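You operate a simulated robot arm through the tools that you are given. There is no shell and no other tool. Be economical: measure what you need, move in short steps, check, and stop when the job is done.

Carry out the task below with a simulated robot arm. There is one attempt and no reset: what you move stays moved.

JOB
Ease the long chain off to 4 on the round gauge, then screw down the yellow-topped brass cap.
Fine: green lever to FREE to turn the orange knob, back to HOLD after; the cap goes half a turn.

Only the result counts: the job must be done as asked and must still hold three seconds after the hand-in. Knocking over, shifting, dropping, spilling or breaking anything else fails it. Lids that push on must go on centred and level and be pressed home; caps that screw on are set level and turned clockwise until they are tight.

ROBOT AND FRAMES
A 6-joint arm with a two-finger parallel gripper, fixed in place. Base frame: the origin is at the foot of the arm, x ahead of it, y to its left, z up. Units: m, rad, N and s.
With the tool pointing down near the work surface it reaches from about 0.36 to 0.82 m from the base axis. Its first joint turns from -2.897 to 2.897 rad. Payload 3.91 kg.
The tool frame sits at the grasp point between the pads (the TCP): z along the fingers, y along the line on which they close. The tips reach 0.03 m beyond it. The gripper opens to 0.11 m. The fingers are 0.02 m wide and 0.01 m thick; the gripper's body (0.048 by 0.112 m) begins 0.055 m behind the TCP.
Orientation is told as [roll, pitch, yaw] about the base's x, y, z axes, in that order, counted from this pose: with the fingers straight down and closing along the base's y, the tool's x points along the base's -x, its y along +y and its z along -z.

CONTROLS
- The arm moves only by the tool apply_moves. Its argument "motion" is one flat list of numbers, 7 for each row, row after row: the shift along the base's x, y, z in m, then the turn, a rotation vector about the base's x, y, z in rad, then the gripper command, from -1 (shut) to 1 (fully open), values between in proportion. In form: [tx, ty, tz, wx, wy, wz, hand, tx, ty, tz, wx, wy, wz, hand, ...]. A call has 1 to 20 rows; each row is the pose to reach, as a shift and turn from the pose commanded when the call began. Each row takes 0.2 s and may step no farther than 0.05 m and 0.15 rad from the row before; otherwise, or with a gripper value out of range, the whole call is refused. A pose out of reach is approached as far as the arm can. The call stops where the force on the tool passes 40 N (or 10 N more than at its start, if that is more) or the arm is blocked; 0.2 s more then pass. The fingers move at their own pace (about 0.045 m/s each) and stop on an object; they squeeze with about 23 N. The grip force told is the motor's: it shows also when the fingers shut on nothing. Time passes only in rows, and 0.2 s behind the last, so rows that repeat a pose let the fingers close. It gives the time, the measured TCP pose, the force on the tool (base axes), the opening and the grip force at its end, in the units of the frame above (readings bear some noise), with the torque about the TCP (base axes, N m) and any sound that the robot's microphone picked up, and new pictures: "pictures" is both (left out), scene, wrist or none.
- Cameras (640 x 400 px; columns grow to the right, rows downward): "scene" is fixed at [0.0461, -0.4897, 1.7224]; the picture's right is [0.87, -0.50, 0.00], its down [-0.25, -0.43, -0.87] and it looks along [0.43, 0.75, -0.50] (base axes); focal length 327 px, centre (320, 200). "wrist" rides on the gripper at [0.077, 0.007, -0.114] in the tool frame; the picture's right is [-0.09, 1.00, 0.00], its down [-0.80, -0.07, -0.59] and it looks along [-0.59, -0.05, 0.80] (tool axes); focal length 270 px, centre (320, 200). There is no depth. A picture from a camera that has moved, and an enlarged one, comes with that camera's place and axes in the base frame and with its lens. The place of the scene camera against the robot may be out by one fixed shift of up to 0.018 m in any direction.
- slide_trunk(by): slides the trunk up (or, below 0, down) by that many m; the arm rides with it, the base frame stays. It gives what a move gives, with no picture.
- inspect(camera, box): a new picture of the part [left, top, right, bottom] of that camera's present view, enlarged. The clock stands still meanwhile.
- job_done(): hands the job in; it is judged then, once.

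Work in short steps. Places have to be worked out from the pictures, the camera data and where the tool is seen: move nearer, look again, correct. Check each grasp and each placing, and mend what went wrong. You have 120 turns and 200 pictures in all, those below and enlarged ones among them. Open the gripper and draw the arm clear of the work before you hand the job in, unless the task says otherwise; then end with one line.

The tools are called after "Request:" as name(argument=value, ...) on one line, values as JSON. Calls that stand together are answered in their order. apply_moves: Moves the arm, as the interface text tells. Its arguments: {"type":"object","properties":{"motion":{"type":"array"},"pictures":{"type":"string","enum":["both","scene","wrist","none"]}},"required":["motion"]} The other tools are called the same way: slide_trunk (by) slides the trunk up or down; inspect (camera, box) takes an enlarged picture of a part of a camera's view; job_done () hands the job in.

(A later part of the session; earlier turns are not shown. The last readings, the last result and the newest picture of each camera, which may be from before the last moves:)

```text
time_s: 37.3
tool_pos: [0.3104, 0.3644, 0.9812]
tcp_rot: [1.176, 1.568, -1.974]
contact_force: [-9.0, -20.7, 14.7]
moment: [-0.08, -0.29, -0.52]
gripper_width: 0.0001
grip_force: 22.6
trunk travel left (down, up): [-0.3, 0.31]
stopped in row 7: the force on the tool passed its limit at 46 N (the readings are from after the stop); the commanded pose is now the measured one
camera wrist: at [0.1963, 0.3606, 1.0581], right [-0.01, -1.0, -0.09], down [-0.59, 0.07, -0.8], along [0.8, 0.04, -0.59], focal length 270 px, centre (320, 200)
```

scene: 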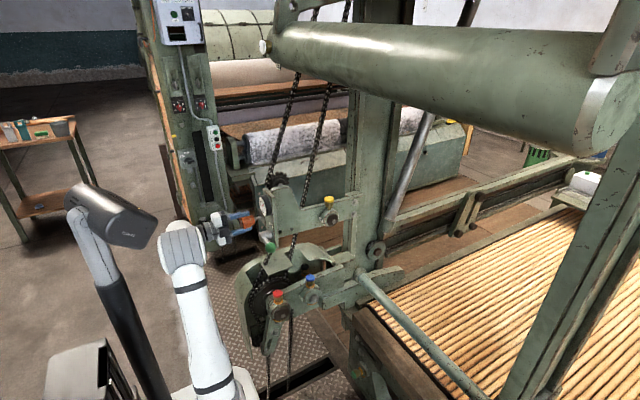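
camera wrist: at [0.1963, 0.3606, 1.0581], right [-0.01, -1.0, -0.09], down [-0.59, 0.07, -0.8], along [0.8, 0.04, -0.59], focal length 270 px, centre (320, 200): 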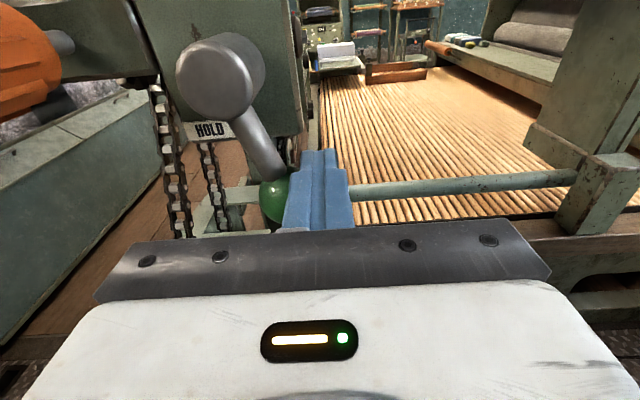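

HOLD stop reached. Back off and verify lever angle and gauge.

Request:
apply_moves(motion=[0, -0.01, 0, 0, 0, 0, -1, -0.04, -0.01, 0, 0, 0, 0, -1, -0.08, -0.01, 0.03, 0, 0, 0, -0.5, -0.12, -0.01, 0.07, 0, 0, 0, 0, -0.12, 0, 0.1, 0, 0, 0, 0, -0.12, 0.01, 0.13, 0, 0, 0, 0], pictures="wrist")

Request:
inspect(camera="scene", box=[238, 190, 302, 260])

Request:
inspect(camera="scene", box=[296, 180, 360, 230])

```text
refused: row 4 steps farther than a row can; nothing moved
```

```text
5.71 times, centred on (270, 225) of scene
camera zoom: at [0.0461, -0.4897, 1.7224], right [0.87, -0.5, 0.0], down [-0.25, -0.43, -0.87], along [0.43, 0.75, -0.5], focal length 1871 px, centre (606, 57)
```

zoom: 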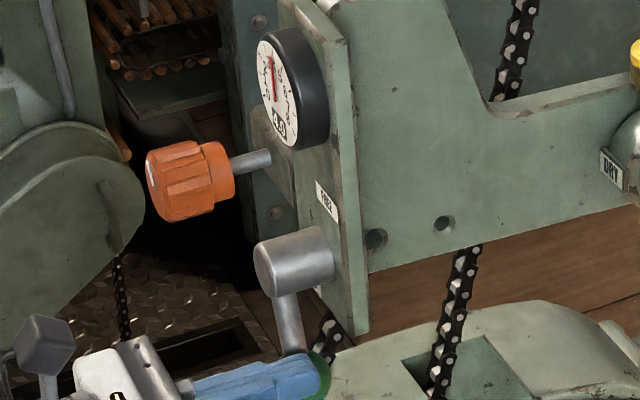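

```text
8.00 times, centred on (328, 205) of scene
camera zoom: at [0.0461, -0.4897, 1.7224], right [0.87, -0.5, 0.0], down [-0.25, -0.43, -0.87], along [0.43, 0.75, -0.5], focal length 2619 px, centre (256, 160)
```

zoom: 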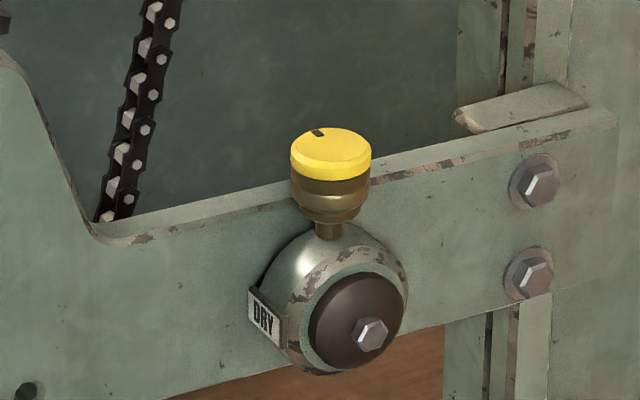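

The move was refused for step size; redo with smaller steps.

Request:
apply_moves(motion=[0, -0.01, 0, 0, 0, 0, -1, -0.04, -0.01, 0, 0, 0, 0, -1, -0.07, -0.01, 0.03, 0, 0, 0, -0.5, -0.1, -0.01, 0.065, 0, 0, 0, 0, -0.12, 0, 0.1, 0, 0, 0, 0, -0.12, 0.01, 0.13, 0, 0, 0, 0], pictures="wrist")

Request:
inspect(camera="scene", box=[238, 190, 302, 260])

```text
time_s: 38.7
tool_pos: [0.1911, 0.3795, 1.1096]
tcp_rot: [0.757, 1.565, -2.388]
contact_force: [0.2, -0.5, 0.7]
moment: [-0.03, 0.01, -0.02]
gripper_width: 0.055
grip_force: 0.0
trunk travel left (down, up): [-0.3, 0.31]
camera wrist: at [0.077, 0.3753, 1.1876], right [0.0, -1.0, -0.08], down [-0.6, 0.07, -0.8], along [0.8, 0.05, -0.6], focal length 270 px, centre (320, 200)
```

wrist: 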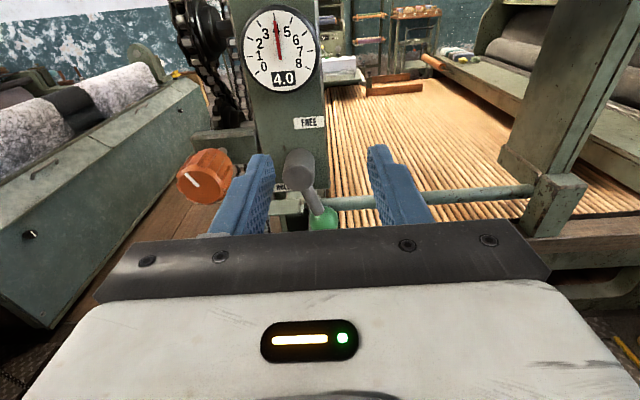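

```text
5.71 times, centred on (270, 225) of scene
camera zoom: at [0.0461, -0.4897, 1.7224], right [0.87, -0.5, 0.0], down [-0.25, -0.43, -0.87], along [0.43, 0.75, -0.5], focal length 1871 px, centre (606, 57)
```

zoom: 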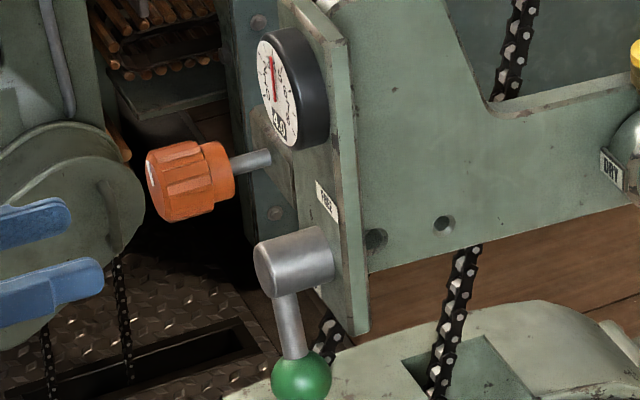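

Lever is at HOLD and gauge at 4.0. Cap top is about (0.605,0.416,1.107); I'll raise the trunk, then reorient the tool straight down with the camera on the −y side.

Request:
slide_trunk(by=0.2)

Request:
apply_moves(motion=[0.005, -0.02, 0, 0.08, 0.08, -0.08, 0, 0.01, -0.04, 0, 0.16, 0.16, -0.16, 0, 0.015, -0.06, 0, 0.24, 0.24, -0.24, 0, 0.03, -0.08, 0, 0.32, 0.32, -0.32, 0, 0.05, -0.1, 0, 0.4, 0.4, -0.4, 0, 0.07, -0.11, 0, 0.48, 0.48, -0.48, 0, 0.09, -0.12, 0, 0.56, 0.56, -0.56, 0, 0.11, -0.13, 0, 0.64, 0.64, -0.64, 0, 0.13, -0.13, 0, 0.72, 0.72, -0.72, 0, 0.15, -0.13, 0, 0.8, 0.8, -0.8, 0])

```text
time_s: 40.9
tool_pos: [0.1917, 0.3802, 1.309]
tcp_rot: [0.882, 1.563, -2.264]
contact_force: [-0.8, -0.2, -0.3]
moment: [0.01, -0.02, 0.01]
gripper_width: 0.0549
grip_force: 0.0
trunk travel left (down, up): [-0.5, 0.11]
```

```text
time_s: 43.1
tool_pos: [0.3409, 0.2487, 1.308]
tcp_rot: [-0.331, 0.469, 1.917]
contact_force: [0.5, 0.0, 0.8]
moment: [-0.01, 0.02, 0.01]
gripper_width: 0.0548
grip_force: 0.1
trunk travel left (down, up): [-0.5, 0.11]
camera wrist: at [0.3071, 0.2168, 1.4379], right [-0.86, -0.38, -0.33], down [-0.45, 0.88, 0.16], along [0.23, 0.29, -0.93], focal length 270 px, centre (320, 200)
```

scene: 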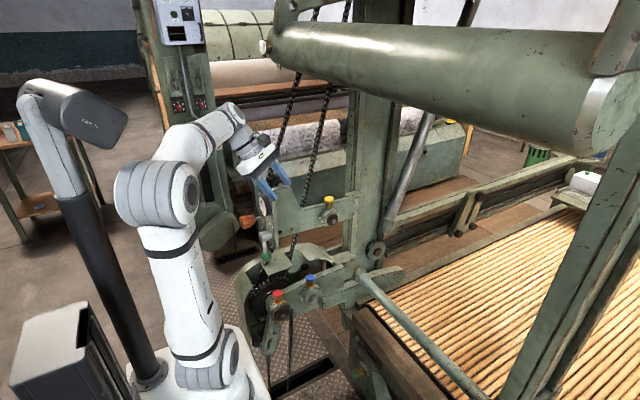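
wrist: 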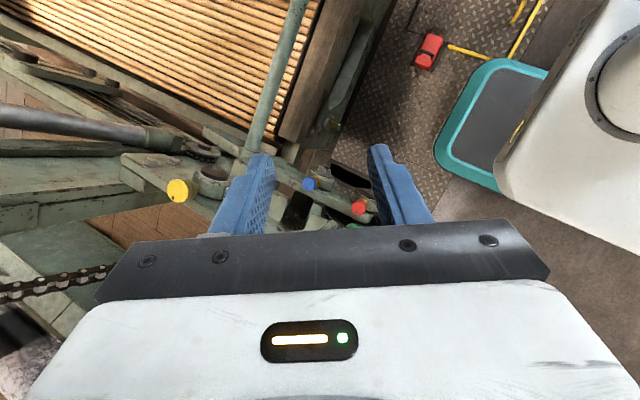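

Wrist ray confirms cap at ≈(0.607,0.413). Finish the rotation while moving toward it.

Request:
apply_moves(motion=[0.02, 0.005, 0, 0.08, 0.08, -0.08, 0.3, 0.04, 0.01, 0, 0.16, 0.16, -0.16, 0.3, 0.06, 0.015, 0, 0.24, 0.24, -0.24, 0.3, 0.08, 0.02, 0, 0.32, 0.32, -0.32, 0.3, 0.1, 0.03, 0, 0.409, 0.409, -0.409, 0.3, 0.13, 0.05, 0, 0.409, 0.409, -0.409, 0.3, 0.16, 0.07, 0, 0.409, 0.409, -0.409, 0.3])

```text
refused: row 5 steps farther than a row can; nothing moved
```

Request:
apply_moves(motion=[0.02, 0.005, 0, 0.08, 0.08, -0.08, 0.3, 0.04, 0.01, 0, 0.16, 0.16, -0.16, 0.3, 0.06, 0.015, 0, 0.24, 0.24, -0.24, 0.3, 0.08, 0.02, 0, 0.32, 0.32, -0.32, 0.3, 0.1, 0.03, 0, 0.38, 0.38, -0.38, 0.3, 0.13, 0.05, 0, 0.409, 0.409, -0.409, 0.3, 0.16, 0.07, 0, 0.409, 0.409, -0.409, 0.3])

```text
time_s: 44.7
tool_pos: [0.4876, 0.3134, 1.3177]
tcp_rot: [-0.187, 0.211, 1.557]
contact_force: [0.0, -0.6, 0.9]
moment: [0.06, -0.03, -0.03]
gripper_width: 0.0717
grip_force: 0.0
out of reach, approached as far as the arm can: row 4, 5, 6, 7
trunk travel left (down, up): [-0.5, 0.11]
camera wrist: at [0.4611, 0.2635, 1.4427], right [-0.98, 0.06, -0.2], down [-0.03, 0.91, 0.42], along [0.21, 0.41, -0.89], focal length 270 px, centre (320, 200)
```

scene: 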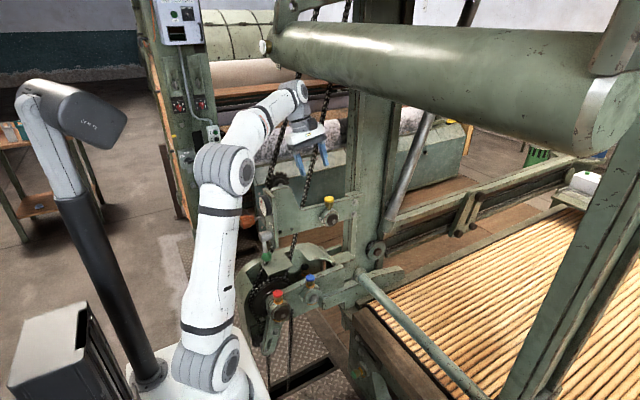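
wrist: 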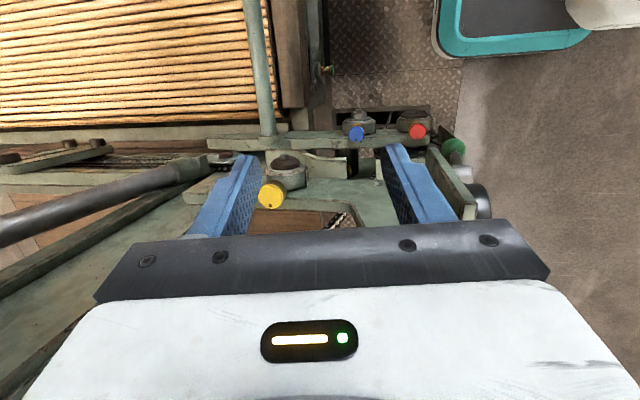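

The tilt isn't fully reached (likely a wrist limit near this yaw). Rotate yaw back toward the camera-on-robot-side direction by 0.6 rad and see if it levels.

Request:
apply_moves(motion=[0, 0, 0, 0, 0, -0.15, 0.3, 0, 0, 0, 0, 0, -0.3, 0.3, 0, 0, 0, 0, 0, -0.45, 0.3, 0, 0, 0, 0, 0, -0.6, 0.3, 0, 0, 0, 0, 0, -0.6, 0.3], pictures="none")

```text
time_s: 45.9
tool_pos: [0.4968, 0.3132, 1.3215]
tcp_rot: [-0.223, 0.225, 0.953]
contact_force: [-0.2, 0.2, 0.3]
moment: [0.01, -0.03, -0.01]
gripper_width: 0.0716
grip_force: 0.0
out of reach, approached as far as the arm can: row 3, 4, 5
trunk travel left (down, up): [-0.5, 0.11]
```

The command froze at the approached pose. Lower the arm (easing the wrist) and level the tool with a correcting rotation.

Request:
apply_moves(motion=[0, 0, -0.03, 0, 0, 0, 0.3, 0, 0, -0.06, 0.1, 0.018, 0, 0.3, 0, 0, -0.08, 0.2, 0.036, 0, 0.3, 0, 0, -0.09, 0.31, 0.055, 0, 0.3, 0, 0, -0.09, 0.31, 0.055, 0, 0.3])

```text
time_s: 47.1
tool_pos: [0.5034, 0.303, 1.2348]
tcp_rot: [-0.262, 0.112, 0.97]
contact_force: [-0.3, -0.4, 0.0]
moment: [0.02, 0.0, -0.01]
gripper_width: 0.0715
grip_force: 0.1
out of reach, approached as far as the arm can: row 1, 2, 3, 4, 5
trunk travel left (down, up): [-0.5, 0.11]
camera wrist: at [0.4373, 0.2713, 1.3527], right [-0.76, 0.59, -0.27], down [0.42, 0.76, 0.5], along [0.5, 0.27, -0.82], focal length 270 px, centre (320, 200)
```

scene: 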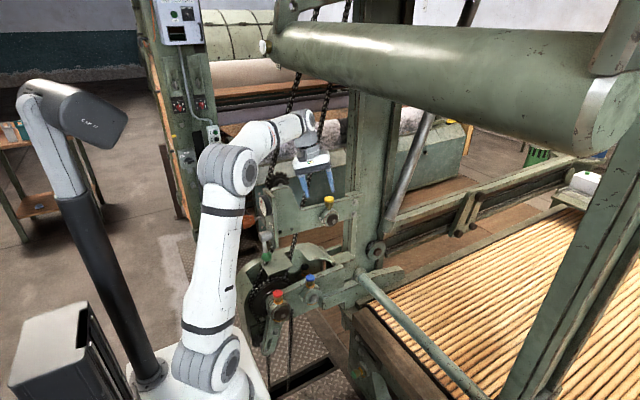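
wrist: 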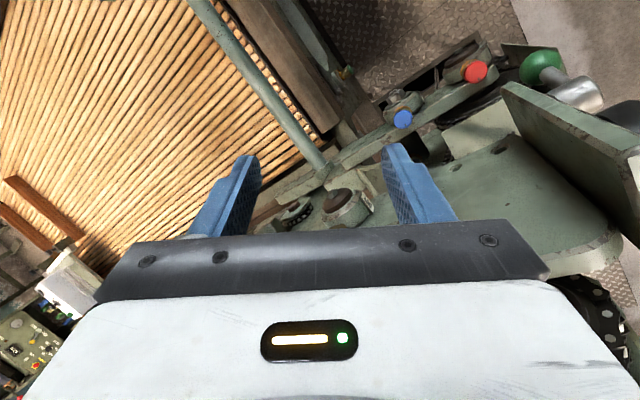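

A forearm-roll limit is blocking: I'm in the flipped wrist branch. I'll return to the horizontal pose, cross the forearm-aligned direction by sliding sideways, then turn down on the other branch. First, back to horizontal.

Request:
apply_moves(motion=[-0.015, 0, 0.02, 0, 0, 0, 0.3, -0.03, 0, 0.04, -0.0974, -0.036, 0.095, 0.3, -0.05, 0, 0.06, -0.195, -0.072, 0.19, 0.3, -0.065, 0, 0.08, -0.292, -0.108, 0.285, 0.3, -0.08, 0, 0.09, -0.39, -0.144, 0.38, 0.3, -0.095, 0, 0.1, -0.487, -0.18, 0.475, 0.3, -0.11, 0, 0.105, -0.585, -0.216, 0.57, 0.3, -0.125, 0, 0.105, -0.682, -0.252, 0.665, 0.3, -0.14, 0, 0.105, -0.78, -0.288, 0.76, 0.3, -0.155, 0, 0.105, -0.877, -0.324, 0.854, 0.3, -0.17, 0, 0.105, -0.974, -0.36, 0.949, 0.3, -0.185, 0, 0.105, -1.072, -0.396, 1.044, 0.3, -0.2, 0, 0.105, -1.169, -0.432, 1.139, 0.3, -0.215, 0, 0.105, -1.267, -0.468, 1.234, 0.3, -0.225, 0, 0.105, -1.364, -0.504, 1.329, 0.3, -0.235, 0, 0.105, -1.462, -0.54, 1.424, 0.3, -0.245, 0, 0.105, -1.559, -0.576, 1.519, 0.3], pictures="scene")

```text
time_s: 50.7
tool_pos: [0.2576, 0.3024, 1.3418]
tcp_rot: [0.929, 1.569, -2.213]
contact_force: [-0.3, -0.2, 0.5]
moment: [0.0, 0.01, 0.01]
gripper_width: 0.0711
grip_force: 0.1
trunk travel left (down, up): [-0.5, 0.11]
```

scene: 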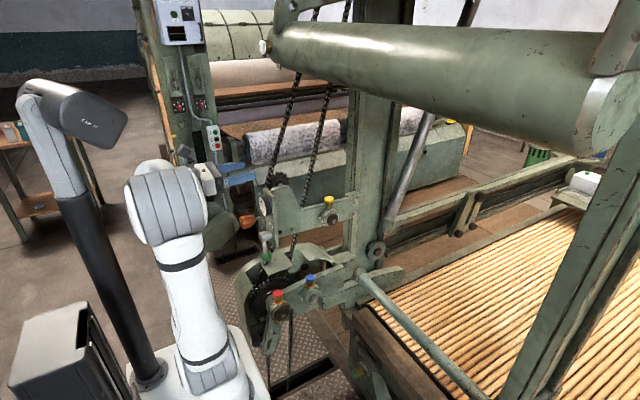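

Horizontal reached cleanly. Lower trunk a bit, then go forward and slide the arm from left to right across the radial direction.

Request:
slide_trunk(by=-0.12)

Request:
apply_moves(motion=[0.02, -0.03, 0.02, 0, 0, 0, 0.3, 0.04, -0.06, 0.04, 0, 0, 0, 0.3, 0.07, -0.09, 0.06, 0, 0, 0, 0.3, 0.1, -0.12, 0.08, 0, 0, 0, 0.3, 0.13, -0.14, 0.1, 0, 0, 0, 0.3, 0.17, -0.16, 0.1, 0, 0, 0, 0.3, 0.21, -0.18, 0.1, 0, 0, 0, 0.3, 0.25, -0.2, 0.1, 0, 0, 0, 0.3, 0.28, -0.22, 0.1, 0, 0, 0, 0.3], pictures="scene")

```text
time_s: 52.2
tool_pos: [0.2582, 0.3031, 1.2214]
tcp_rot: [0.323, 1.57, -2.821]
contact_force: [0.6, -1.3, 0.2]
moment: [0.01, 0.0, 0.03]
gripper_width: 0.0715
grip_force: 0.1
trunk travel left (down, up): [-0.38, 0.23]
```

```text
time_s: 54.2
tool_pos: [0.5367, 0.0849, 1.3194]
tcp_rot: [0.161, 1.568, -2.981]
contact_force: [1.2, -0.5, -0.5]
moment: [-0.02, -0.01, 0.01]
gripper_width: 0.0715
grip_force: 0.1
trunk travel left (down, up): [-0.38, 0.23]
```

scene: 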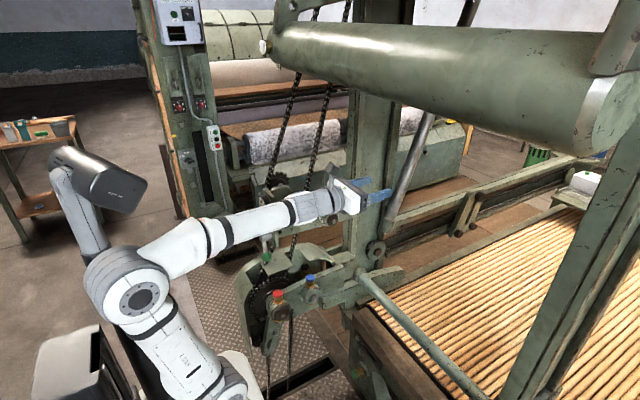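

Forearm now is nearly aligned with the tool. Continue sliding to −y.

Request:
apply_moves(motion=[0, -0.02, 0, 0, 0, 0, 0.3, 0, -0.04, 0, 0, 0, 0, 0.3, 0, -0.06, 0, 0, 0, 0, 0.3, 0, -0.08, 0, 0, 0, 0, 0.3, 0, -0.1, 0, 0, 0, 0, 0.3, 0, -0.12, 0, 0, 0, 0, 0.3, 0, -0.14, 0, 0, 0, 0, 0.3, 0, -0.16, 0, 0, 0, 0, 0.3, 0, -0.18, 0, 0, 0, 0, 0.3, 0, -0.2, 0, 0, 0, 0, 0.3, 0, -0.22, 0, 0, 0, 0, 0.3, 0, -0.24, 0, 0, 0, 0, 0.3], pictures="scene")

```text
time_s: 56.8
tool_pos: [0.5465, -0.0191, 1.3299]
tcp_rot: [0.579, 1.562, -2.611]
contact_force: [-0.5, 0.2, 0.1]
moment: [-0.02, 0.01, -0.01]
gripper_width: 0.0712
grip_force: 0.1
out of reach, approached as far as the arm can: row 5, 6, 7, 8, 9, 10, 11, 12
trunk travel left (down, up): [-0.38, 0.23]
```

scene: 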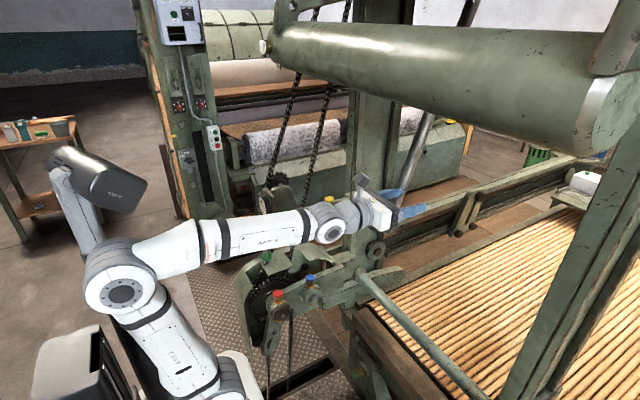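

Stuck at the roll limit since the tool passes just below the forearm axis. Pitch the tool up ~0.5 rad so wrist bend crosses zero, then continue sideways.

Request:
apply_moves(motion=[0, 0, 0.01, 0, -0.1, 0, 0.3, 0, 0, 0.02, 0, -0.2, 0, 0.3, 0, 0, 0.03, 0, -0.3, 0, 0.3, 0, 0, 0.04, 0, -0.4, 0, 0.3, 0, 0, 0.05, 0, -0.5, 0, 0.3, 0, 0, 0.05, 0, -0.5, 0, 0.3], pictures="scene")

```text
time_s: 58.2
tool_pos: [0.5451, 0.0029, 1.3812]
tcp_rot: [-3.1, 1.079, -0.019]
contact_force: [-0.4, 0.2, 0.6]
moment: [-0.01, -0.03, 0.01]
gripper_width: 0.0716
grip_force: 0.0
out of reach, approached as far as the arm can: row 2, 3, 4, 5, 6
trunk travel left (down, up): [-0.38, 0.23]
```

scene: 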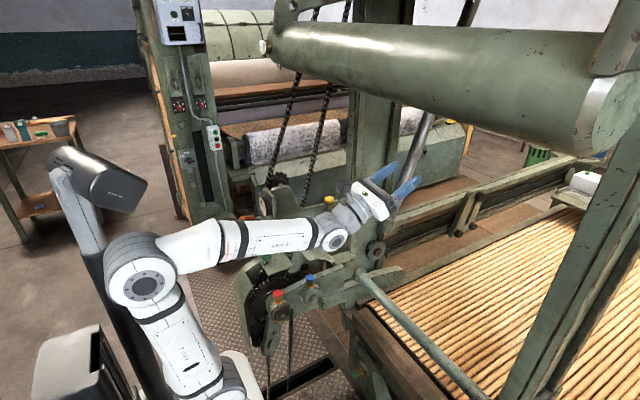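

Bend has crossed upward. Now swing the tool left (azimuth +) about the wrist.

Request:
apply_moves(motion=[-0.003, 0.02, 0, 0, 0, 0.13, 0.3, -0.01, 0.045, 0, 0, 0, 0.26, 0.3, -0.02, 0.07, 0, 0, 0, 0.39, 0.3, -0.03, 0.095, 0, 0, 0, 0.52, 0.3, -0.045, 0.12, 0, 0, 0, 0.65, 0.3, -0.06, 0.145, 0, 0, 0, 0.78, 0.3, -0.08, 0.165, 0, 0, 0, 0.9, 0.3, -0.08, 0.165, 0, 0, 0, 0.9, 0.3], pictures="scene")

```text
time_s: 60.0
tool_pos: [0.3306, 0.2979, 1.3985]
tcp_rot: [-3.08, 1.087, 0.844]
contact_force: [-0.1, 0.1, 0.2]
moment: [-0.02, 0.0, 0.0]
gripper_width: 0.0713
grip_force: 0.0
out of reach, approached as far as the arm can: row 1, 2, 3, 4, 5, 6, 7, 8
trunk travel left (down, up): [-0.38, 0.23]
```

scene: 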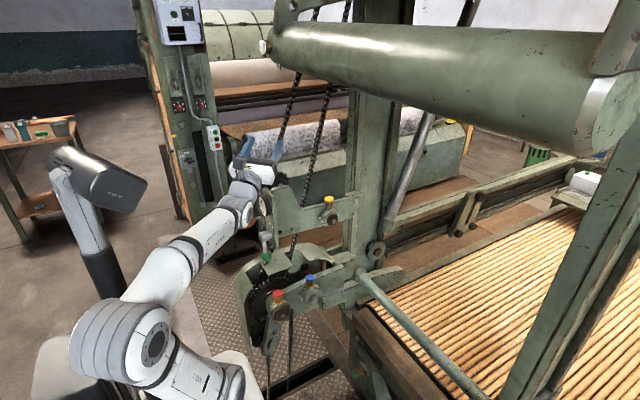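

I need room: rotate the whole arm (pure base turn) to face about −10°, clear of the machine, before unwinding the forearm roll.

Request:
apply_moves(motion=[0.0286, -0.0344, 0, 0, 0, -0.1, 0.3, 0.053, -0.0716, 0, 0, 0, -0.2, 0.3, 0.0736, -0.111, 0, 0, 0, -0.3, 0.3, 0.0903, -0.1523, 0, 0, 0, -0.4, 0.3, 0.1028, -0.1951, 0, 0, 0, -0.5, 0.3, 0.1109, -0.2388, 0, 0, 0, -0.6, 0.3, 0.1146, -0.2832, 0, 0, 0, -0.7, 0.3, 0.1138, -0.3277, 0, 0, 0, -0.8, 0.3, 0.1086, -0.3719, 0, 0, 0, -0.9, 0.3], pictures="scene")

```text
time_s: 62.2
tool_pos: [0.466, -0.0296, 1.3835]
tcp_rot: [-3.079, 1.142, -0.056]
contact_force: [0.3, -0.5, -0.2]
moment: [0.01, -0.02, 0.01]
gripper_width: 0.0716
grip_force: 0.0
out of reach, approached as far as the arm can: row 3, 4, 5, 6, 7, 8, 9
trunk travel left (down, up): [-0.38, 0.23]
stopped in row 9: the arm was blocked; the commanded pose is now the measured one
```

scene: 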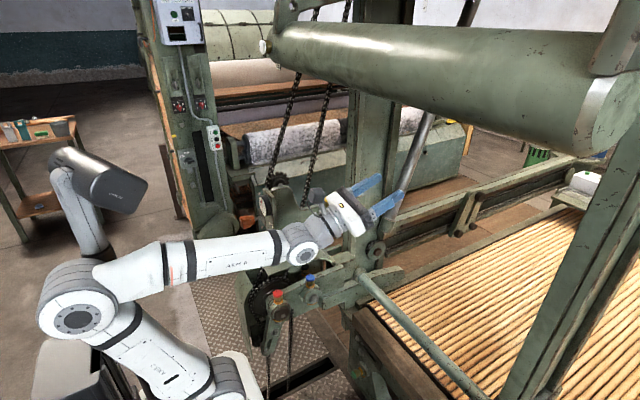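

Forearm points ≈ +x, with the hand bent ~27° up. Rotate the tool about the forearm axis (−x sense), i.e. pure forearm roll, 1.2 rad.

Request:
apply_moves(motion=[0, 0.0135, -0.0008, -0.12, 0, 0, 0.3, 0, 0.0269, -0.0032, -0.24, 0, 0, 0.3, 0, 0.0398, -0.0072, -0.36, 0, 0, 0.3, 0, 0.0522, -0.0128, -0.48, 0, 0, 0.3, 0, 0.0638, -0.0197, -0.6, 0, 0, 0.3, 0, 0.0745, -0.028, -0.72, 0, 0, 0.3, 0, 0.0841, -0.0376, -0.84, 0, 0, 0.3, 0, 0.0926, -0.0482, -0.96, 0, 0, 0.3, 0, 0.0997, -0.0597, -1.08, 0, 0, 0.3, 0, 0.1053, -0.072, -1.2, 0, 0, 0.3], pictures="scene")

```text
time_s: 64.4
tool_pos: [0.4607, 0.0744, 1.314]
tcp_rot: [1.844, 0.311, -1.114]
contact_force: [0.0, -0.4, -0.2]
moment: [-0.02, 0.02, -0.02]
gripper_width: 0.0715
grip_force: 0.0
trunk travel left (down, up): [-0.38, 0.23]
```

scene: 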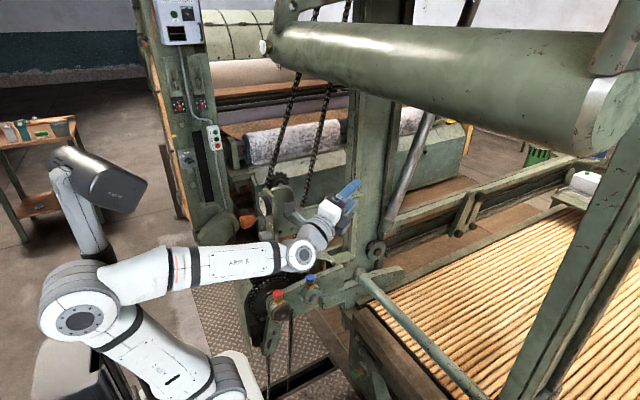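

As predicted, fully reachable. Continue the forearm roll until the hand hangs below the forearm.

Request:
apply_moves(motion=[0, 0.0047, -0.015, -0.14, 0, 0, 0.3, 0, 0.0072, -0.031, -0.28, 0, 0, 0.3, 0, 0.0076, -0.0466, -0.42, 0, 0, 0.3, 0, 0.0057, -0.0623, -0.56, 0, 0, 0.3, 0, 0.0016, -0.0775, -0.7, 0, 0, 0.3, 0, -0.0045, -0.0921, -0.84, 0, 0, 0.3, 0, -0.0126, -0.1057, -0.98, 0, 0, 0.3, 0, -0.0226, -0.118, -1.12, 0, 0, 0.3, 0, -0.0341, -0.1289, -1.26, 0, 0, 0.3, 0, -0.047, -0.1378, -1.4, 0, 0, 0.3, 0, -0.0611, -0.145, -1.54, 0, 0, 0.3, 0, -0.0783, -0.1507, -1.69, 0, 0, 0.3], pictures="scene")

```text
time_s: 67.0
tool_pos: [0.462, -0.003, 1.1626]
tcp_rot: [0.619, -1.086, -0.446]
contact_force: [-0.5, -0.2, -0.4]
moment: [-0.03, -0.04, -0.01]
gripper_width: 0.0717
grip_force: 0.2
trunk travel left (down, up): [-0.38, 0.23]
```

scene: 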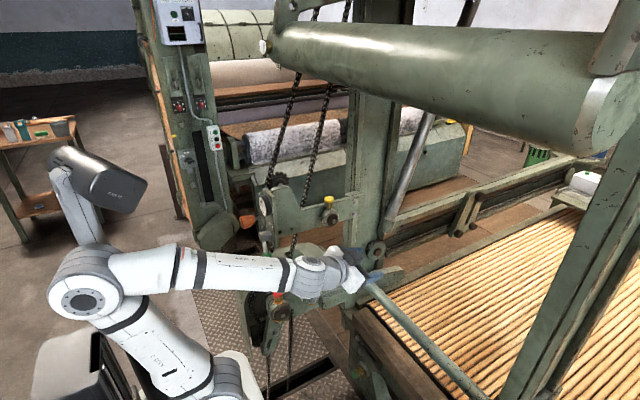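

Good branch now. Pitch the tool to straight down.

Request:
apply_moves(motion=[0, 0, 0.005, -0.034, 0.127, 0.006, 0.3, 0, 0, 0.01, -0.068, 0.254, 0.013, 0.3, 0, 0, 0.015, -0.103, 0.38, 0.019, 0.3, 0, 0, 0.02, -0.137, 0.507, 0.025, 0.3, 0, 0, 0.025, -0.171, 0.634, 0.032, 0.3, 0, 0, 0.03, -0.205, 0.761, 0.038, 0.3, 0, 0, 0.035, -0.24, 0.887, 0.044, 0.3, 0, 0, 0.04, -0.274, 1.014, 0.051, 0.3, 0, 0, 0.04, -0.308, 1.141, 0.057, 0.3, 0, 0, 0.04, -0.308, 1.141, 0.057, 0.3], pictures="scene")

```text
time_s: 69.2
tool_pos: [0.4634, -0.0005, 1.2082]
tcp_rot: [0.279, -0.035, -0.007]
contact_force: [0.2, -0.4, 0.0]
moment: [0.01, -0.01, 0.04]
gripper_width: 0.0716
grip_force: 0.1
out of reach, approached as far as the arm can: row 5, 6, 7, 8, 9, 10
trunk travel left (down, up): [-0.38, 0.23]
```

scene: 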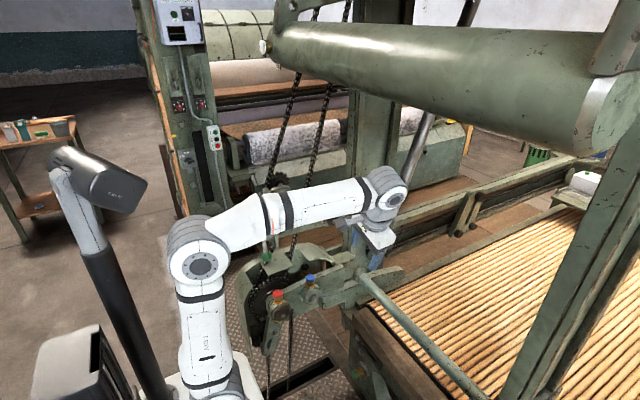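

Still a mirrored lean: earlier pitch-up spun the forearm instead of crossing. New plan: free the last joint by rolling about the tool axis, return to "hand up" with roll 0, then pitch straight down through alignment. First roll and unpitch.

Request:
apply_moves(motion=[0, 0, 0, -0.005, -0.039, 0.1345, 0.3, 0, 0, 0, -0.01, -0.077, 0.269, 0.3, 0, 0, 0, -0.014, -0.116, 0.4035, 0.3, 0, 0, 0, -0.019, -0.154, 0.538, 0.3, 0, 0, 0, -0.024, -0.193, 0.6725, 0.3, 0, 0, 0, -0.029, -0.232, 0.807, 0.3, 0, 0, 0, -0.034, -0.27, 0.9415, 0.3, 0, 0, 0, -0.038, -0.309, 1.076, 0.3, 0, 0, 0, -0.043, -0.347, 1.21, 0.3, 0, 0, 0, -0.048, -0.386, 1.345, 0.3], pictures="none")

```text
time_s: 71.4
tool_pos: [0.4618, -0.0009, 1.2069]
tcp_rot: [0.013, -0.282, 1.398]
contact_force: [0.2, -0.4, -1.1]
moment: [-0.02, 0.02, 0.0]
gripper_width: 0.0715
grip_force: 0.0
trunk travel left (down, up): [-0.38, 0.23]
```

Roll was free. Quick test: try levelling now in case it was really the last joint limiting.

Request:
apply_moves(motion=[0, 0, 0, -0.1, 0.012, 0, 0.3, 0, 0, 0, -0.2, 0.024, 0, 0.3, 0, 0, 0, -0.28, 0.035, 0, 0.3, 0, 0, 0, -0.28, 0.035, 0, 0.3], pictures="none")

```text
time_s: 72.4
tool_pos: [0.4622, 0.0003, 1.2084]
tcp_rot: [0.013, -0.281, 1.397]
contact_force: [-0.8, -0.9, 1.1]
moment: [0.0, 0.0, -0.01]
gripper_width: 0.0715
grip_force: 0.0
out of reach, approached as far as the arm can: row 1, 2, 3, 4
trunk travel left (down, up): [-0.38, 0.23]
```

Confirmed forearm-roll limit. Unpitch to a ~27° bend.

Request:
apply_moves(motion=[0, 0, -0.005, 0.015, -0.1315, -0.037, 0.3, 0, 0, -0.01, 0.03, -0.263, -0.074, 0.3, 0, 0, -0.015, 0.046, -0.3945, -0.111, 0.3, 0, 0, -0.02, 0.061, -0.526, -0.148, 0.3, 0, 0, -0.025, 0.076, -0.6575, -0.185, 0.3, 0, 0, -0.03, 0.0915, -0.789, -0.222, 0.3, 0, 0, -0.035, 0.107, -0.92, -0.259, 0.3, 0, 0, -0.045, 0.122, -1.052, -0.296, 0.3], pictures="none")

Request:
apply_moves(motion=[0, 0.0172, 0.0057, 0.15, 0, 0, 0.3, 0, 0.0313, 0.0129, 0.29, 0, 0, 0.3, 0, 0.0442, 0.0218, 0.43, 0, 0, 0.3, 0, 0.0557, 0.0327, 0.57, 0, 0, 0.3, 0, 0.0657, 0.045, 0.71, 0, 0, 0.3, 0, 0.0738, 0.0586, 0.85, 0, 0, 0.3, 0, 0.0799, 0.0732, 0.99, 0, 0, 0.3, 0, 0.084, 0.0884, 1.13, 0, 0, 0.3, 0, 0.0859, 0.1041, 1.27, 0, 0, 0.3, 0, 0.0855, 0.1199, 1.41, 0, 0, 0.3, 0, 0.083, 0.1357, 1.55, 0, 0, 0.3, 0, 0.0783, 0.1507, 1.69, 0, 0, 0.3], pictures="scene")

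```text
time_s: 74.2
tool_pos: [0.4626, -0.0001, 1.1612]
tcp_rot: [-1.117, -0.529, 1.56]
contact_force: [0.1, -1.6, -0.3]
moment: [-0.01, 0.0, 0.02]
gripper_width: 0.0715
grip_force: 0.0
trunk travel left (down, up): [-0.38, 0.23]
```

```text
time_s: 76.8
tool_pos: [0.4605, 0.0768, 1.313]
tcp_rot: [2.008, -0.922, -1.559]
contact_force: [-0.4, 0.2, 0.4]
moment: [0.0, -0.02, 0.01]
gripper_width: 0.0714
grip_force: 0.1
trunk travel left (down, up): [-0.38, 0.23]
```

scene: 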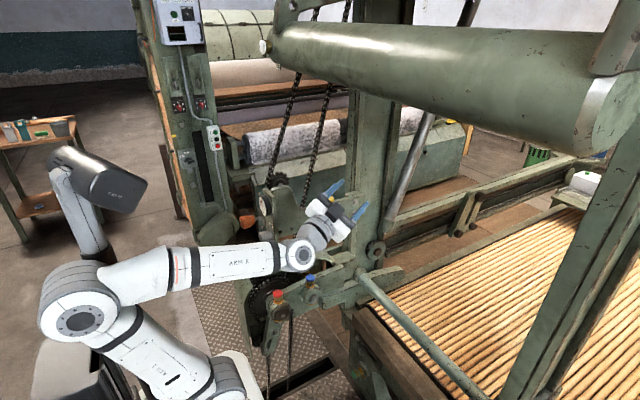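

Now finish to "hand up" and align its azimuth with the arm plane (y=0, pointing azimuth 0).

Request:
apply_moves(motion=[0, -0.0056, 0.0123, 0.12, 0, 0, 0.3, 0, -0.0127, 0.0238, 0.24, 0, 0, 0.3, 0, -0.0212, 0.0344, 0.36, 0, 0, 0.3, 0, -0.0308, 0.044, 0.48, 0, 0, 0.3, 0, -0.0415, 0.0523, 0.6, 0, 0, 0.3, 0, -0.0531, 0.0592, 0.72, 0, 0, 0.3, 0, -0.0655, 0.0648, 0.84, 0, 0, 0.3, 0, -0.0784, 0.0688, 0.96, 0, 0, 0.3, 0, -0.0784, 0.0712, 1.08, 0, 0, 0.3], pictures="scene")

```text
time_s: 78.8
tool_pos: [0.4633, -0.0014, 1.3827]
tcp_rot: [2.018, 0.157, -1.565]
contact_force: [0.0, 1.0, -0.2]
moment: [0.0, -0.01, -0.02]
gripper_width: 0.0713
grip_force: 0.1
trunk travel left (down, up): [-0.38, 0.23]
```

scene: 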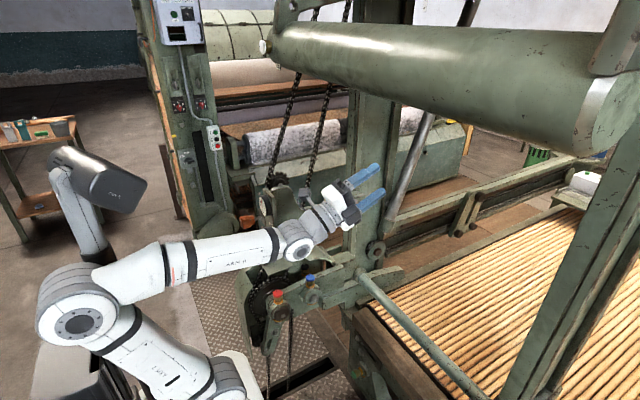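

Small azimuth alignment (0.065 rad), then pitch straight down in the arm plane through alignment.

Request:
apply_moves(motion=[0, 0.001, 0, 0, 0, 0.067, 0.3, 0, 0.001, 0, 0, 0, 0.067, 0.3], pictures="none")

Request:
apply_moves(motion=[0.014, 0, -0.035, 0, 0.147, 0, 0.3, 0.022, 0, -0.071, 0, 0.294, 0, 0.3, 0.024, 0, -0.107, 0, 0.442, 0, 0.3, 0.022, 0, -0.143, 0, 0.589, 0, 0.3, 0.014, 0, -0.18, 0, 0.736, 0, 0.3, 0, 0, -0.213, 0, 0.883, 0, 0.3], pictures="scene")

```text
time_s: 79.4
tool_pos: [0.4642, 0.0015, 1.3816]
tcp_rot: [2.014, 0.157, -1.496]
contact_force: [-1.2, -0.5, 0.5]
moment: [0.01, 0.01, 0.0]
gripper_width: 0.0711
grip_force: 0.1
trunk travel left (down, up): [-0.38, 0.23]
```

```text
time_s: 80.8
tool_pos: [0.4628, -0.0002, 1.172]
tcp_rot: [1.123, 0.159, -1.647]
contact_force: [-0.8, 0.4, -0.1]
moment: [0.05, 0.0, -0.02]
gripper_width: 0.0716
grip_force: 0.0
trunk travel left (down, up): [-0.38, 0.23]
```

scene: 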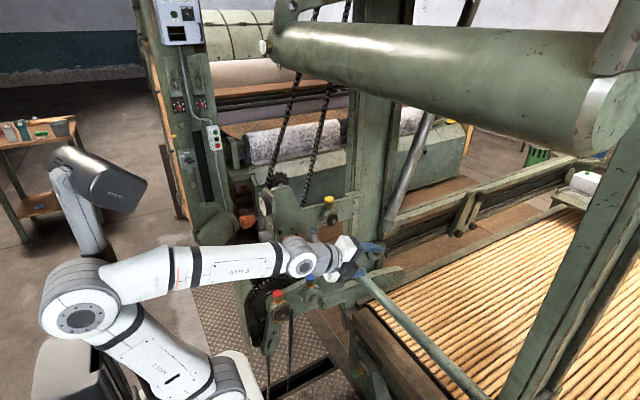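

Crossed cleanly. Pitch the rest of the way down.

Request:
apply_moves(motion=[0, 0, 0.005, 0, 0.141, 0, 0.3, 0, 0, 0.01, 0, 0.282, 0, 0.3, 0, 0, 0.015, 0, 0.423, 0, 0.3, 0, 0, 0.02, 0, 0.565, 0, 0.3, 0, 0, 0.025, 0, 0.706, 0, 0.3, 0, 0, 0.03, 0, 0.847, 0, 0.3, 0, 0, 0.035, 0, 0.988, 0, 0.3, 0, 0, 0.04, 0, 1.129, 0, 0.3, 0, 0, 0.04, 0, 1.129, 0, 0.3], pictures="scene")

```text
time_s: 82.8
tool_pos: [0.462, -0.0002, 1.2117]
tcp_rot: [0.002, 0.0, -1.744]
contact_force: [0.4, -0.3, 0.0]
moment: [0.0, 0.0, -0.03]
gripper_width: 0.0717
grip_force: 0.0
trunk travel left (down, up): [-0.38, 0.23]
```

scene: 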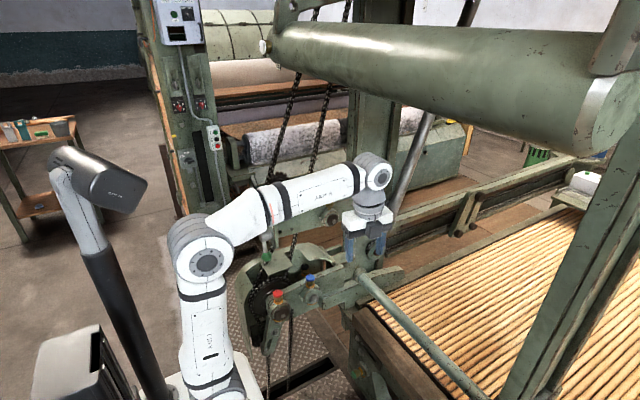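

Tool is level and in the good branch. Now swing the yaw so the camera will be on −y side and travel toward the cap at z≈1.18.

Request:
apply_moves(motion=[0, 0, -0.01, 0, 0, 0.14, 0.3, 0, 0, -0.02, 0, 0, 0.28, 0.3, 0, 0.01, -0.03, 0, 0, 0.42, 0.3, 0.005, 0.02, -0.035, 0, 0, 0.56, 0.3, 0.01, 0.04, -0.035, 0, 0, 0.7, 0.3, 0.015, 0.06, -0.035, 0, 0, 0.84, 0.3, 0.02, 0.08, -0.035, 0, 0, 0.98, 0.3, 0.025, 0.1, -0.035, 0, 0, 1.12, 0.3, 0.03, 0.12, -0.035, 0, 0, 1.26, 0.3, 0.035, 0.14, -0.035, 0, 0, 1.4, 0.3, 0.04, 0.16, -0.035, 0, 0, 1.54, 0.3, 0.045, 0.18, -0.035, 0, 0, 1.68, 0.3, 0.05, 0.2, -0.035, 0, 0, 1.82, 0.3, 0.055, 0.22, -0.035, 0, 0, 1.96, 0.3, 0.06, 0.24, -0.035, 0, 0, 2.1, 0.3, 0.065, 0.25, -0.035, 0, 0, 2.24, 0.3, 0.07, 0.26, -0.035, 0, 0, 2.38, 0.3, 0.075, 0.27, -0.035, 0, 0, 2.52, 0.3, 0.08, 0.28, -0.035, 0, 0, 2.66, 0.3, 0.085, 0.28, -0.035, 0, 0, 2.8, 0.3])

```text
time_s: 87.0
tool_pos: [0.5478, 0.2804, 1.176]
tcp_rot: [0.002, -0.001, 1.057]
contact_force: [0.6, -0.1, 0.1]
moment: [0.03, 0.01, -0.01]
gripper_width: 0.0714
grip_force: 0.0
trunk travel left (down, up): [-0.38, 0.23]
camera wrist: at [0.5038, 0.2181, 1.2916], right [-0.83, 0.56, 0.0], down [0.46, 0.66, 0.59], along [0.33, 0.49, -0.8], focal length 270 px, centre (320, 200)
```

scene: 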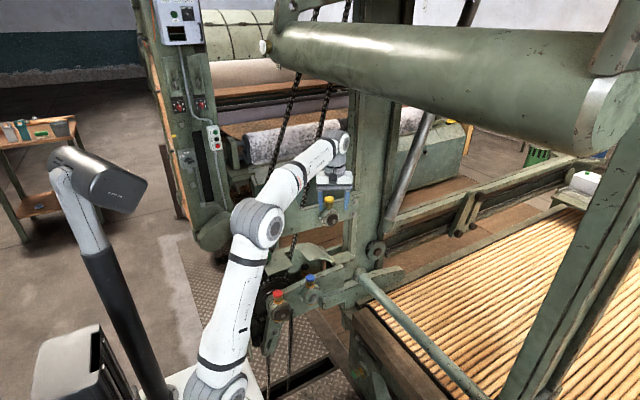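
wrist: 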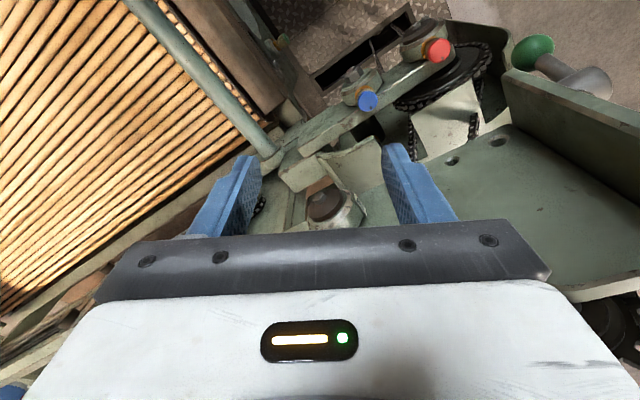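

Move above the cap at (0.61,0.414) with yaw to 1.57 to bring the cap into the wrist view.

Request:
apply_moves(motion=[0.01, 0.03, 0, 0, 0, 0.12, 0.5, 0.02, 0.06, 0, 0, 0, 0.24, 0.5, 0.04, 0.09, 0, 0, 0, 0.36, 0.5, 0.055, 0.12, 0, 0, 0, 0.48, 0.5, 0.062, 0.134, 0, 0, 0, 0.513, 0.5])

```text
time_s: 88.2
tool_pos: [0.5821, 0.3924, 1.1574]
tcp_rot: [0.001, 0.0, 1.563]
contact_force: [-0.5, 0.1, 0.1]
moment: [0.04, -0.04, 0.02]
gripper_width: 0.0826
grip_force: 0.0
out of reach, approached as far as the arm can: row 4, 5
trunk travel left (down, up): [-0.38, 0.23]
camera wrist: at [0.5752, 0.3161, 1.2733], right [-1.0, 0.1, 0.0], down [0.08, 0.8, 0.59], along [0.06, 0.59, -0.8], focal length 270 px, centre (320, 200)
```

scene: 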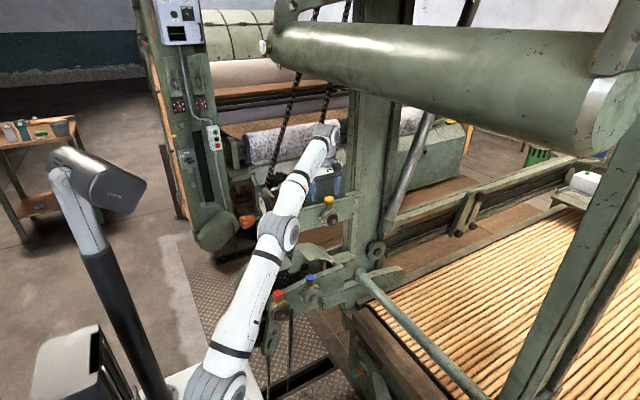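
wrist: 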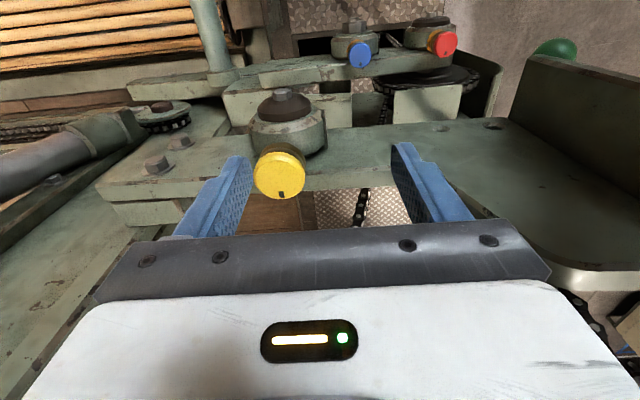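

Arm is near full extension (shoulder too low). Cap now measured at ≈(0.613,0.413,1.105). Retreat along the path, lower the hand there, then raise the trunk.

Request:
apply_moves(motion=[-0.015, -0.03, 0.01, 0, 0, 0, 0.5, -0.03, -0.07, 0.015, 0, 0, 0, 0.5, -0.05, -0.11, 0.015, 0, 0, 0, 0.5, -0.07, -0.15, 0.015, 0, 0, 0, 0.5, -0.08, -0.19, 0.015, 0, 0, 0, 0.5, -0.1, -0.23, 0, 0, 0, 0, 0.5, -0.11, -0.27, -0.02, 0, 0, 0, 0.5, -0.12, -0.31, -0.04, 0, 0, 0, 0.5, -0.12, -0.34, -0.07, 0, 0, 0, 0.5, -0.12, -0.34, -0.1, 0, 0, 0, 0.5], pictures="scene")

```text
time_s: 90.4
tool_pos: [0.4634, 0.0525, 1.0581]
tcp_rot: [0.003, -0.001, 1.569]
contact_force: [-0.6, 0.5, -0.6]
moment: [0.0, -0.01, -0.02]
gripper_width: 0.0825
grip_force: 0.0
trunk travel left (down, up): [-0.38, 0.23]
```

scene: 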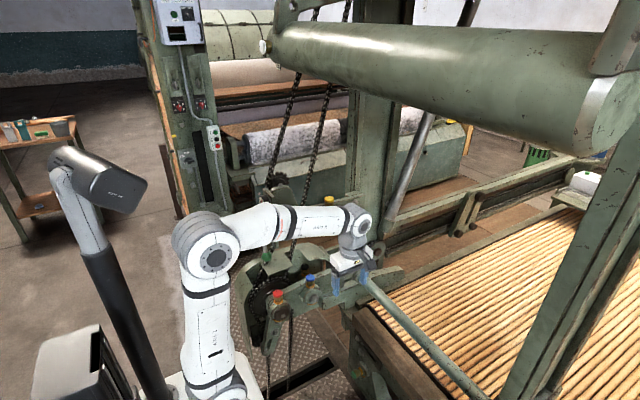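

Slide the trunk up 0.18, then lower to z≈1.17 and go back toward the cap.

Request:
slide_trunk(by=0.18)

Request:
apply_moves(motion=[0, 0.01, -0.03, 0, 0, 0, 0.5, 0.005, 0.04, -0.065, 0, 0, 0, 0.5, 0.01, 0.08, -0.068, 0, 0, 0, 0.5, 0.02, 0.12, -0.068, 0, 0, 0, 0.5, 0.035, 0.16, -0.068, 0, 0, 0, 0.5, 0.05, 0.2, -0.068, 0, 0, 0, 0.5, 0.065, 0.24, -0.068, 0, 0, 0, 0.5, 0.085, 0.28, -0.068, 0, 0, 0, 0.5, 0.11, 0.31, -0.068, 0, 0, 0, 0.5, 0.13, 0.335, -0.068, 0, 0, 0, 0.5, 0.15, 0.36, -0.068, 0, 0, 0, 0.5])

```text
time_s: 92.4
tool_pos: [0.4614, 0.0524, 1.2383]
tcp_rot: [0.004, -0.001, 1.57]
contact_force: [0.1, 0.0, 0.4]
moment: [0.05, 0.0, -0.01]
gripper_width: 0.0824
grip_force: 0.1
trunk travel left (down, up): [-0.56, 0.05]
```

```text
time_s: 94.8
tool_pos: [0.6138, 0.4111, 1.1681]
tcp_rot: [0.005, 0.002, 1.569]
contact_force: [1.2, 0.3, 0.0]
moment: [-0.01, -0.01, 0.01]
gripper_width: 0.0825
grip_force: 0.2
trunk travel left (down, up): [-0.56, 0.05]
camera wrist: at [0.6078, 0.3363, 1.2842], right [-1.0, 0.09, 0.0], down [0.07, 0.8, 0.59], along [0.05, 0.59, -0.81], focal length 270 px, centre (320, 200)
```

scene: 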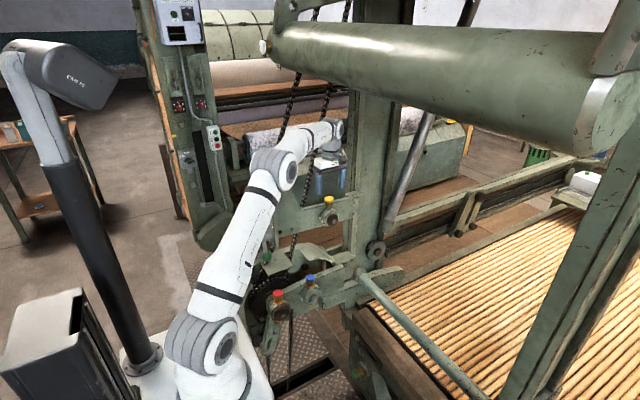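
wrist: 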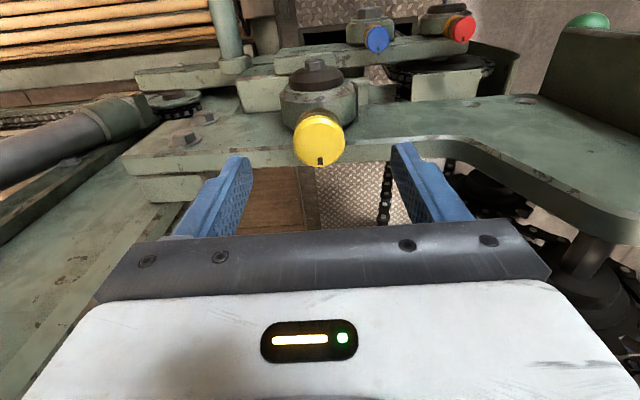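

Reached. Cap estimate (0.616,0.418,~1.10). Descend 3.5 cm with small centring and look.

Request:
apply_moves(motion=[0.002, 0.004, -0.015, 0, 0, 0, 0.5, 0.0025, 0.006, -0.035, 0, 0, 0, 0.5], pictures="wrist")

Request:
inspect(camera="scene", box=[296, 150, 376, 230])

```text
time_s: 95.4
tool_pos: [0.6167, 0.4188, 1.1332]
tcp_rot: [0.003, 0.002, 1.568]
contact_force: [0.0, 0.2, 0.3]
moment: [0.0, 0.0, -0.01]
gripper_width: 0.0824
grip_force: 0.0
trunk travel left (down, up): [-0.56, 0.05]
camera wrist: at [0.6105, 0.3426, 1.2488], right [-1.0, 0.09, 0.0], down [0.07, 0.8, 0.59], along [0.05, 0.59, -0.81], focal length 270 px, centre (320, 200)
```

wrist: 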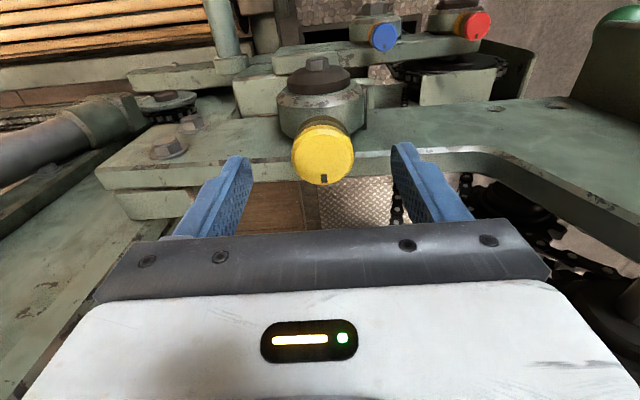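

```text
5.00 times, centred on (336, 190) of scene
camera zoom: at [0.0461, -0.4897, 1.7224], right [0.87, -0.5, 0.0], down [-0.25, -0.43, -0.87], along [0.43, 0.75, -0.5], focal length 1637 px, centre (240, 250)
```

zoom: 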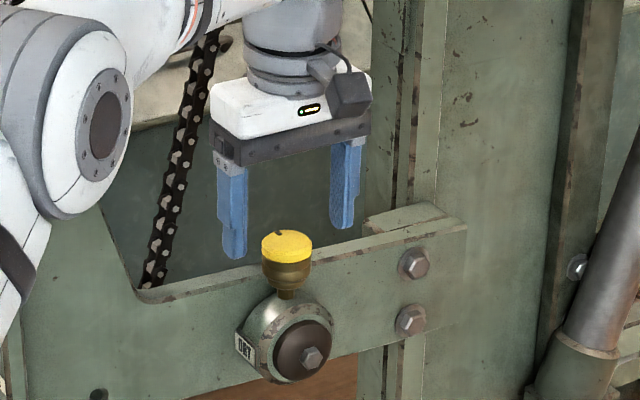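

Combining views: cap axis ≈ (0.614,0.412), top z ≈1.107. Centre and descend to TCP z≈1.110.

Request:
apply_moves(motion=[-0.0025, -0.007, 0, 0, 0, 0, 0.4, -0.0025, -0.007, -0.012, 0, 0, 0, 0.4, -0.0025, -0.007, -0.023, 0, 0, 0, 0.4], pictures="wrist")

Request:
inspect(camera="scene", box=[296, 160, 376, 230])

```text
time_s: 96.2
tool_pos: [0.6116, 0.411, 1.1129]
tcp_rot: [0.003, 0.0, 1.569]
contact_force: [0.0, -0.4, -0.8]
moment: [0.0, -0.01, -0.01]
gripper_width: 0.0771
grip_force: 0.2
trunk travel left (down, up): [-0.56, 0.05]
camera wrist: at [0.6067, 0.336, 1.2276], right [-1.0, 0.09, 0.0], down [0.07, 0.8, 0.59], along [0.05, 0.59, -0.8], focal length 270 px, centre (320, 200)
```

wrist: 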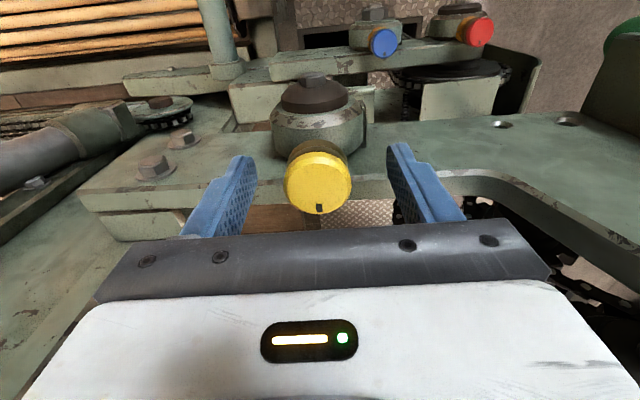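

```text
5.71 times, centred on (336, 195) of scene
camera zoom: at [0.0461, -0.4897, 1.7224], right [0.87, -0.5, 0.0], down [-0.25, -0.43, -0.87], along [0.43, 0.75, -0.5], focal length 1871 px, centre (229, 229)
```

zoom: 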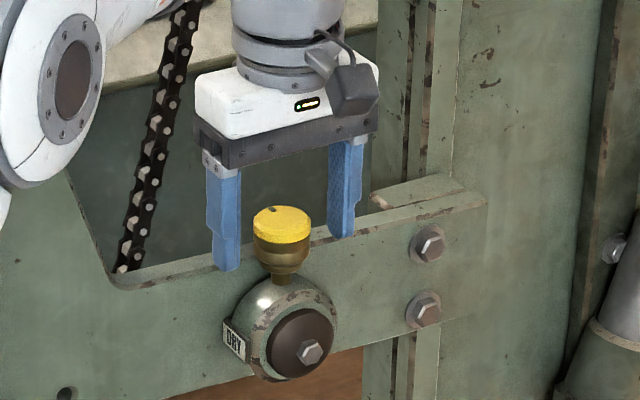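

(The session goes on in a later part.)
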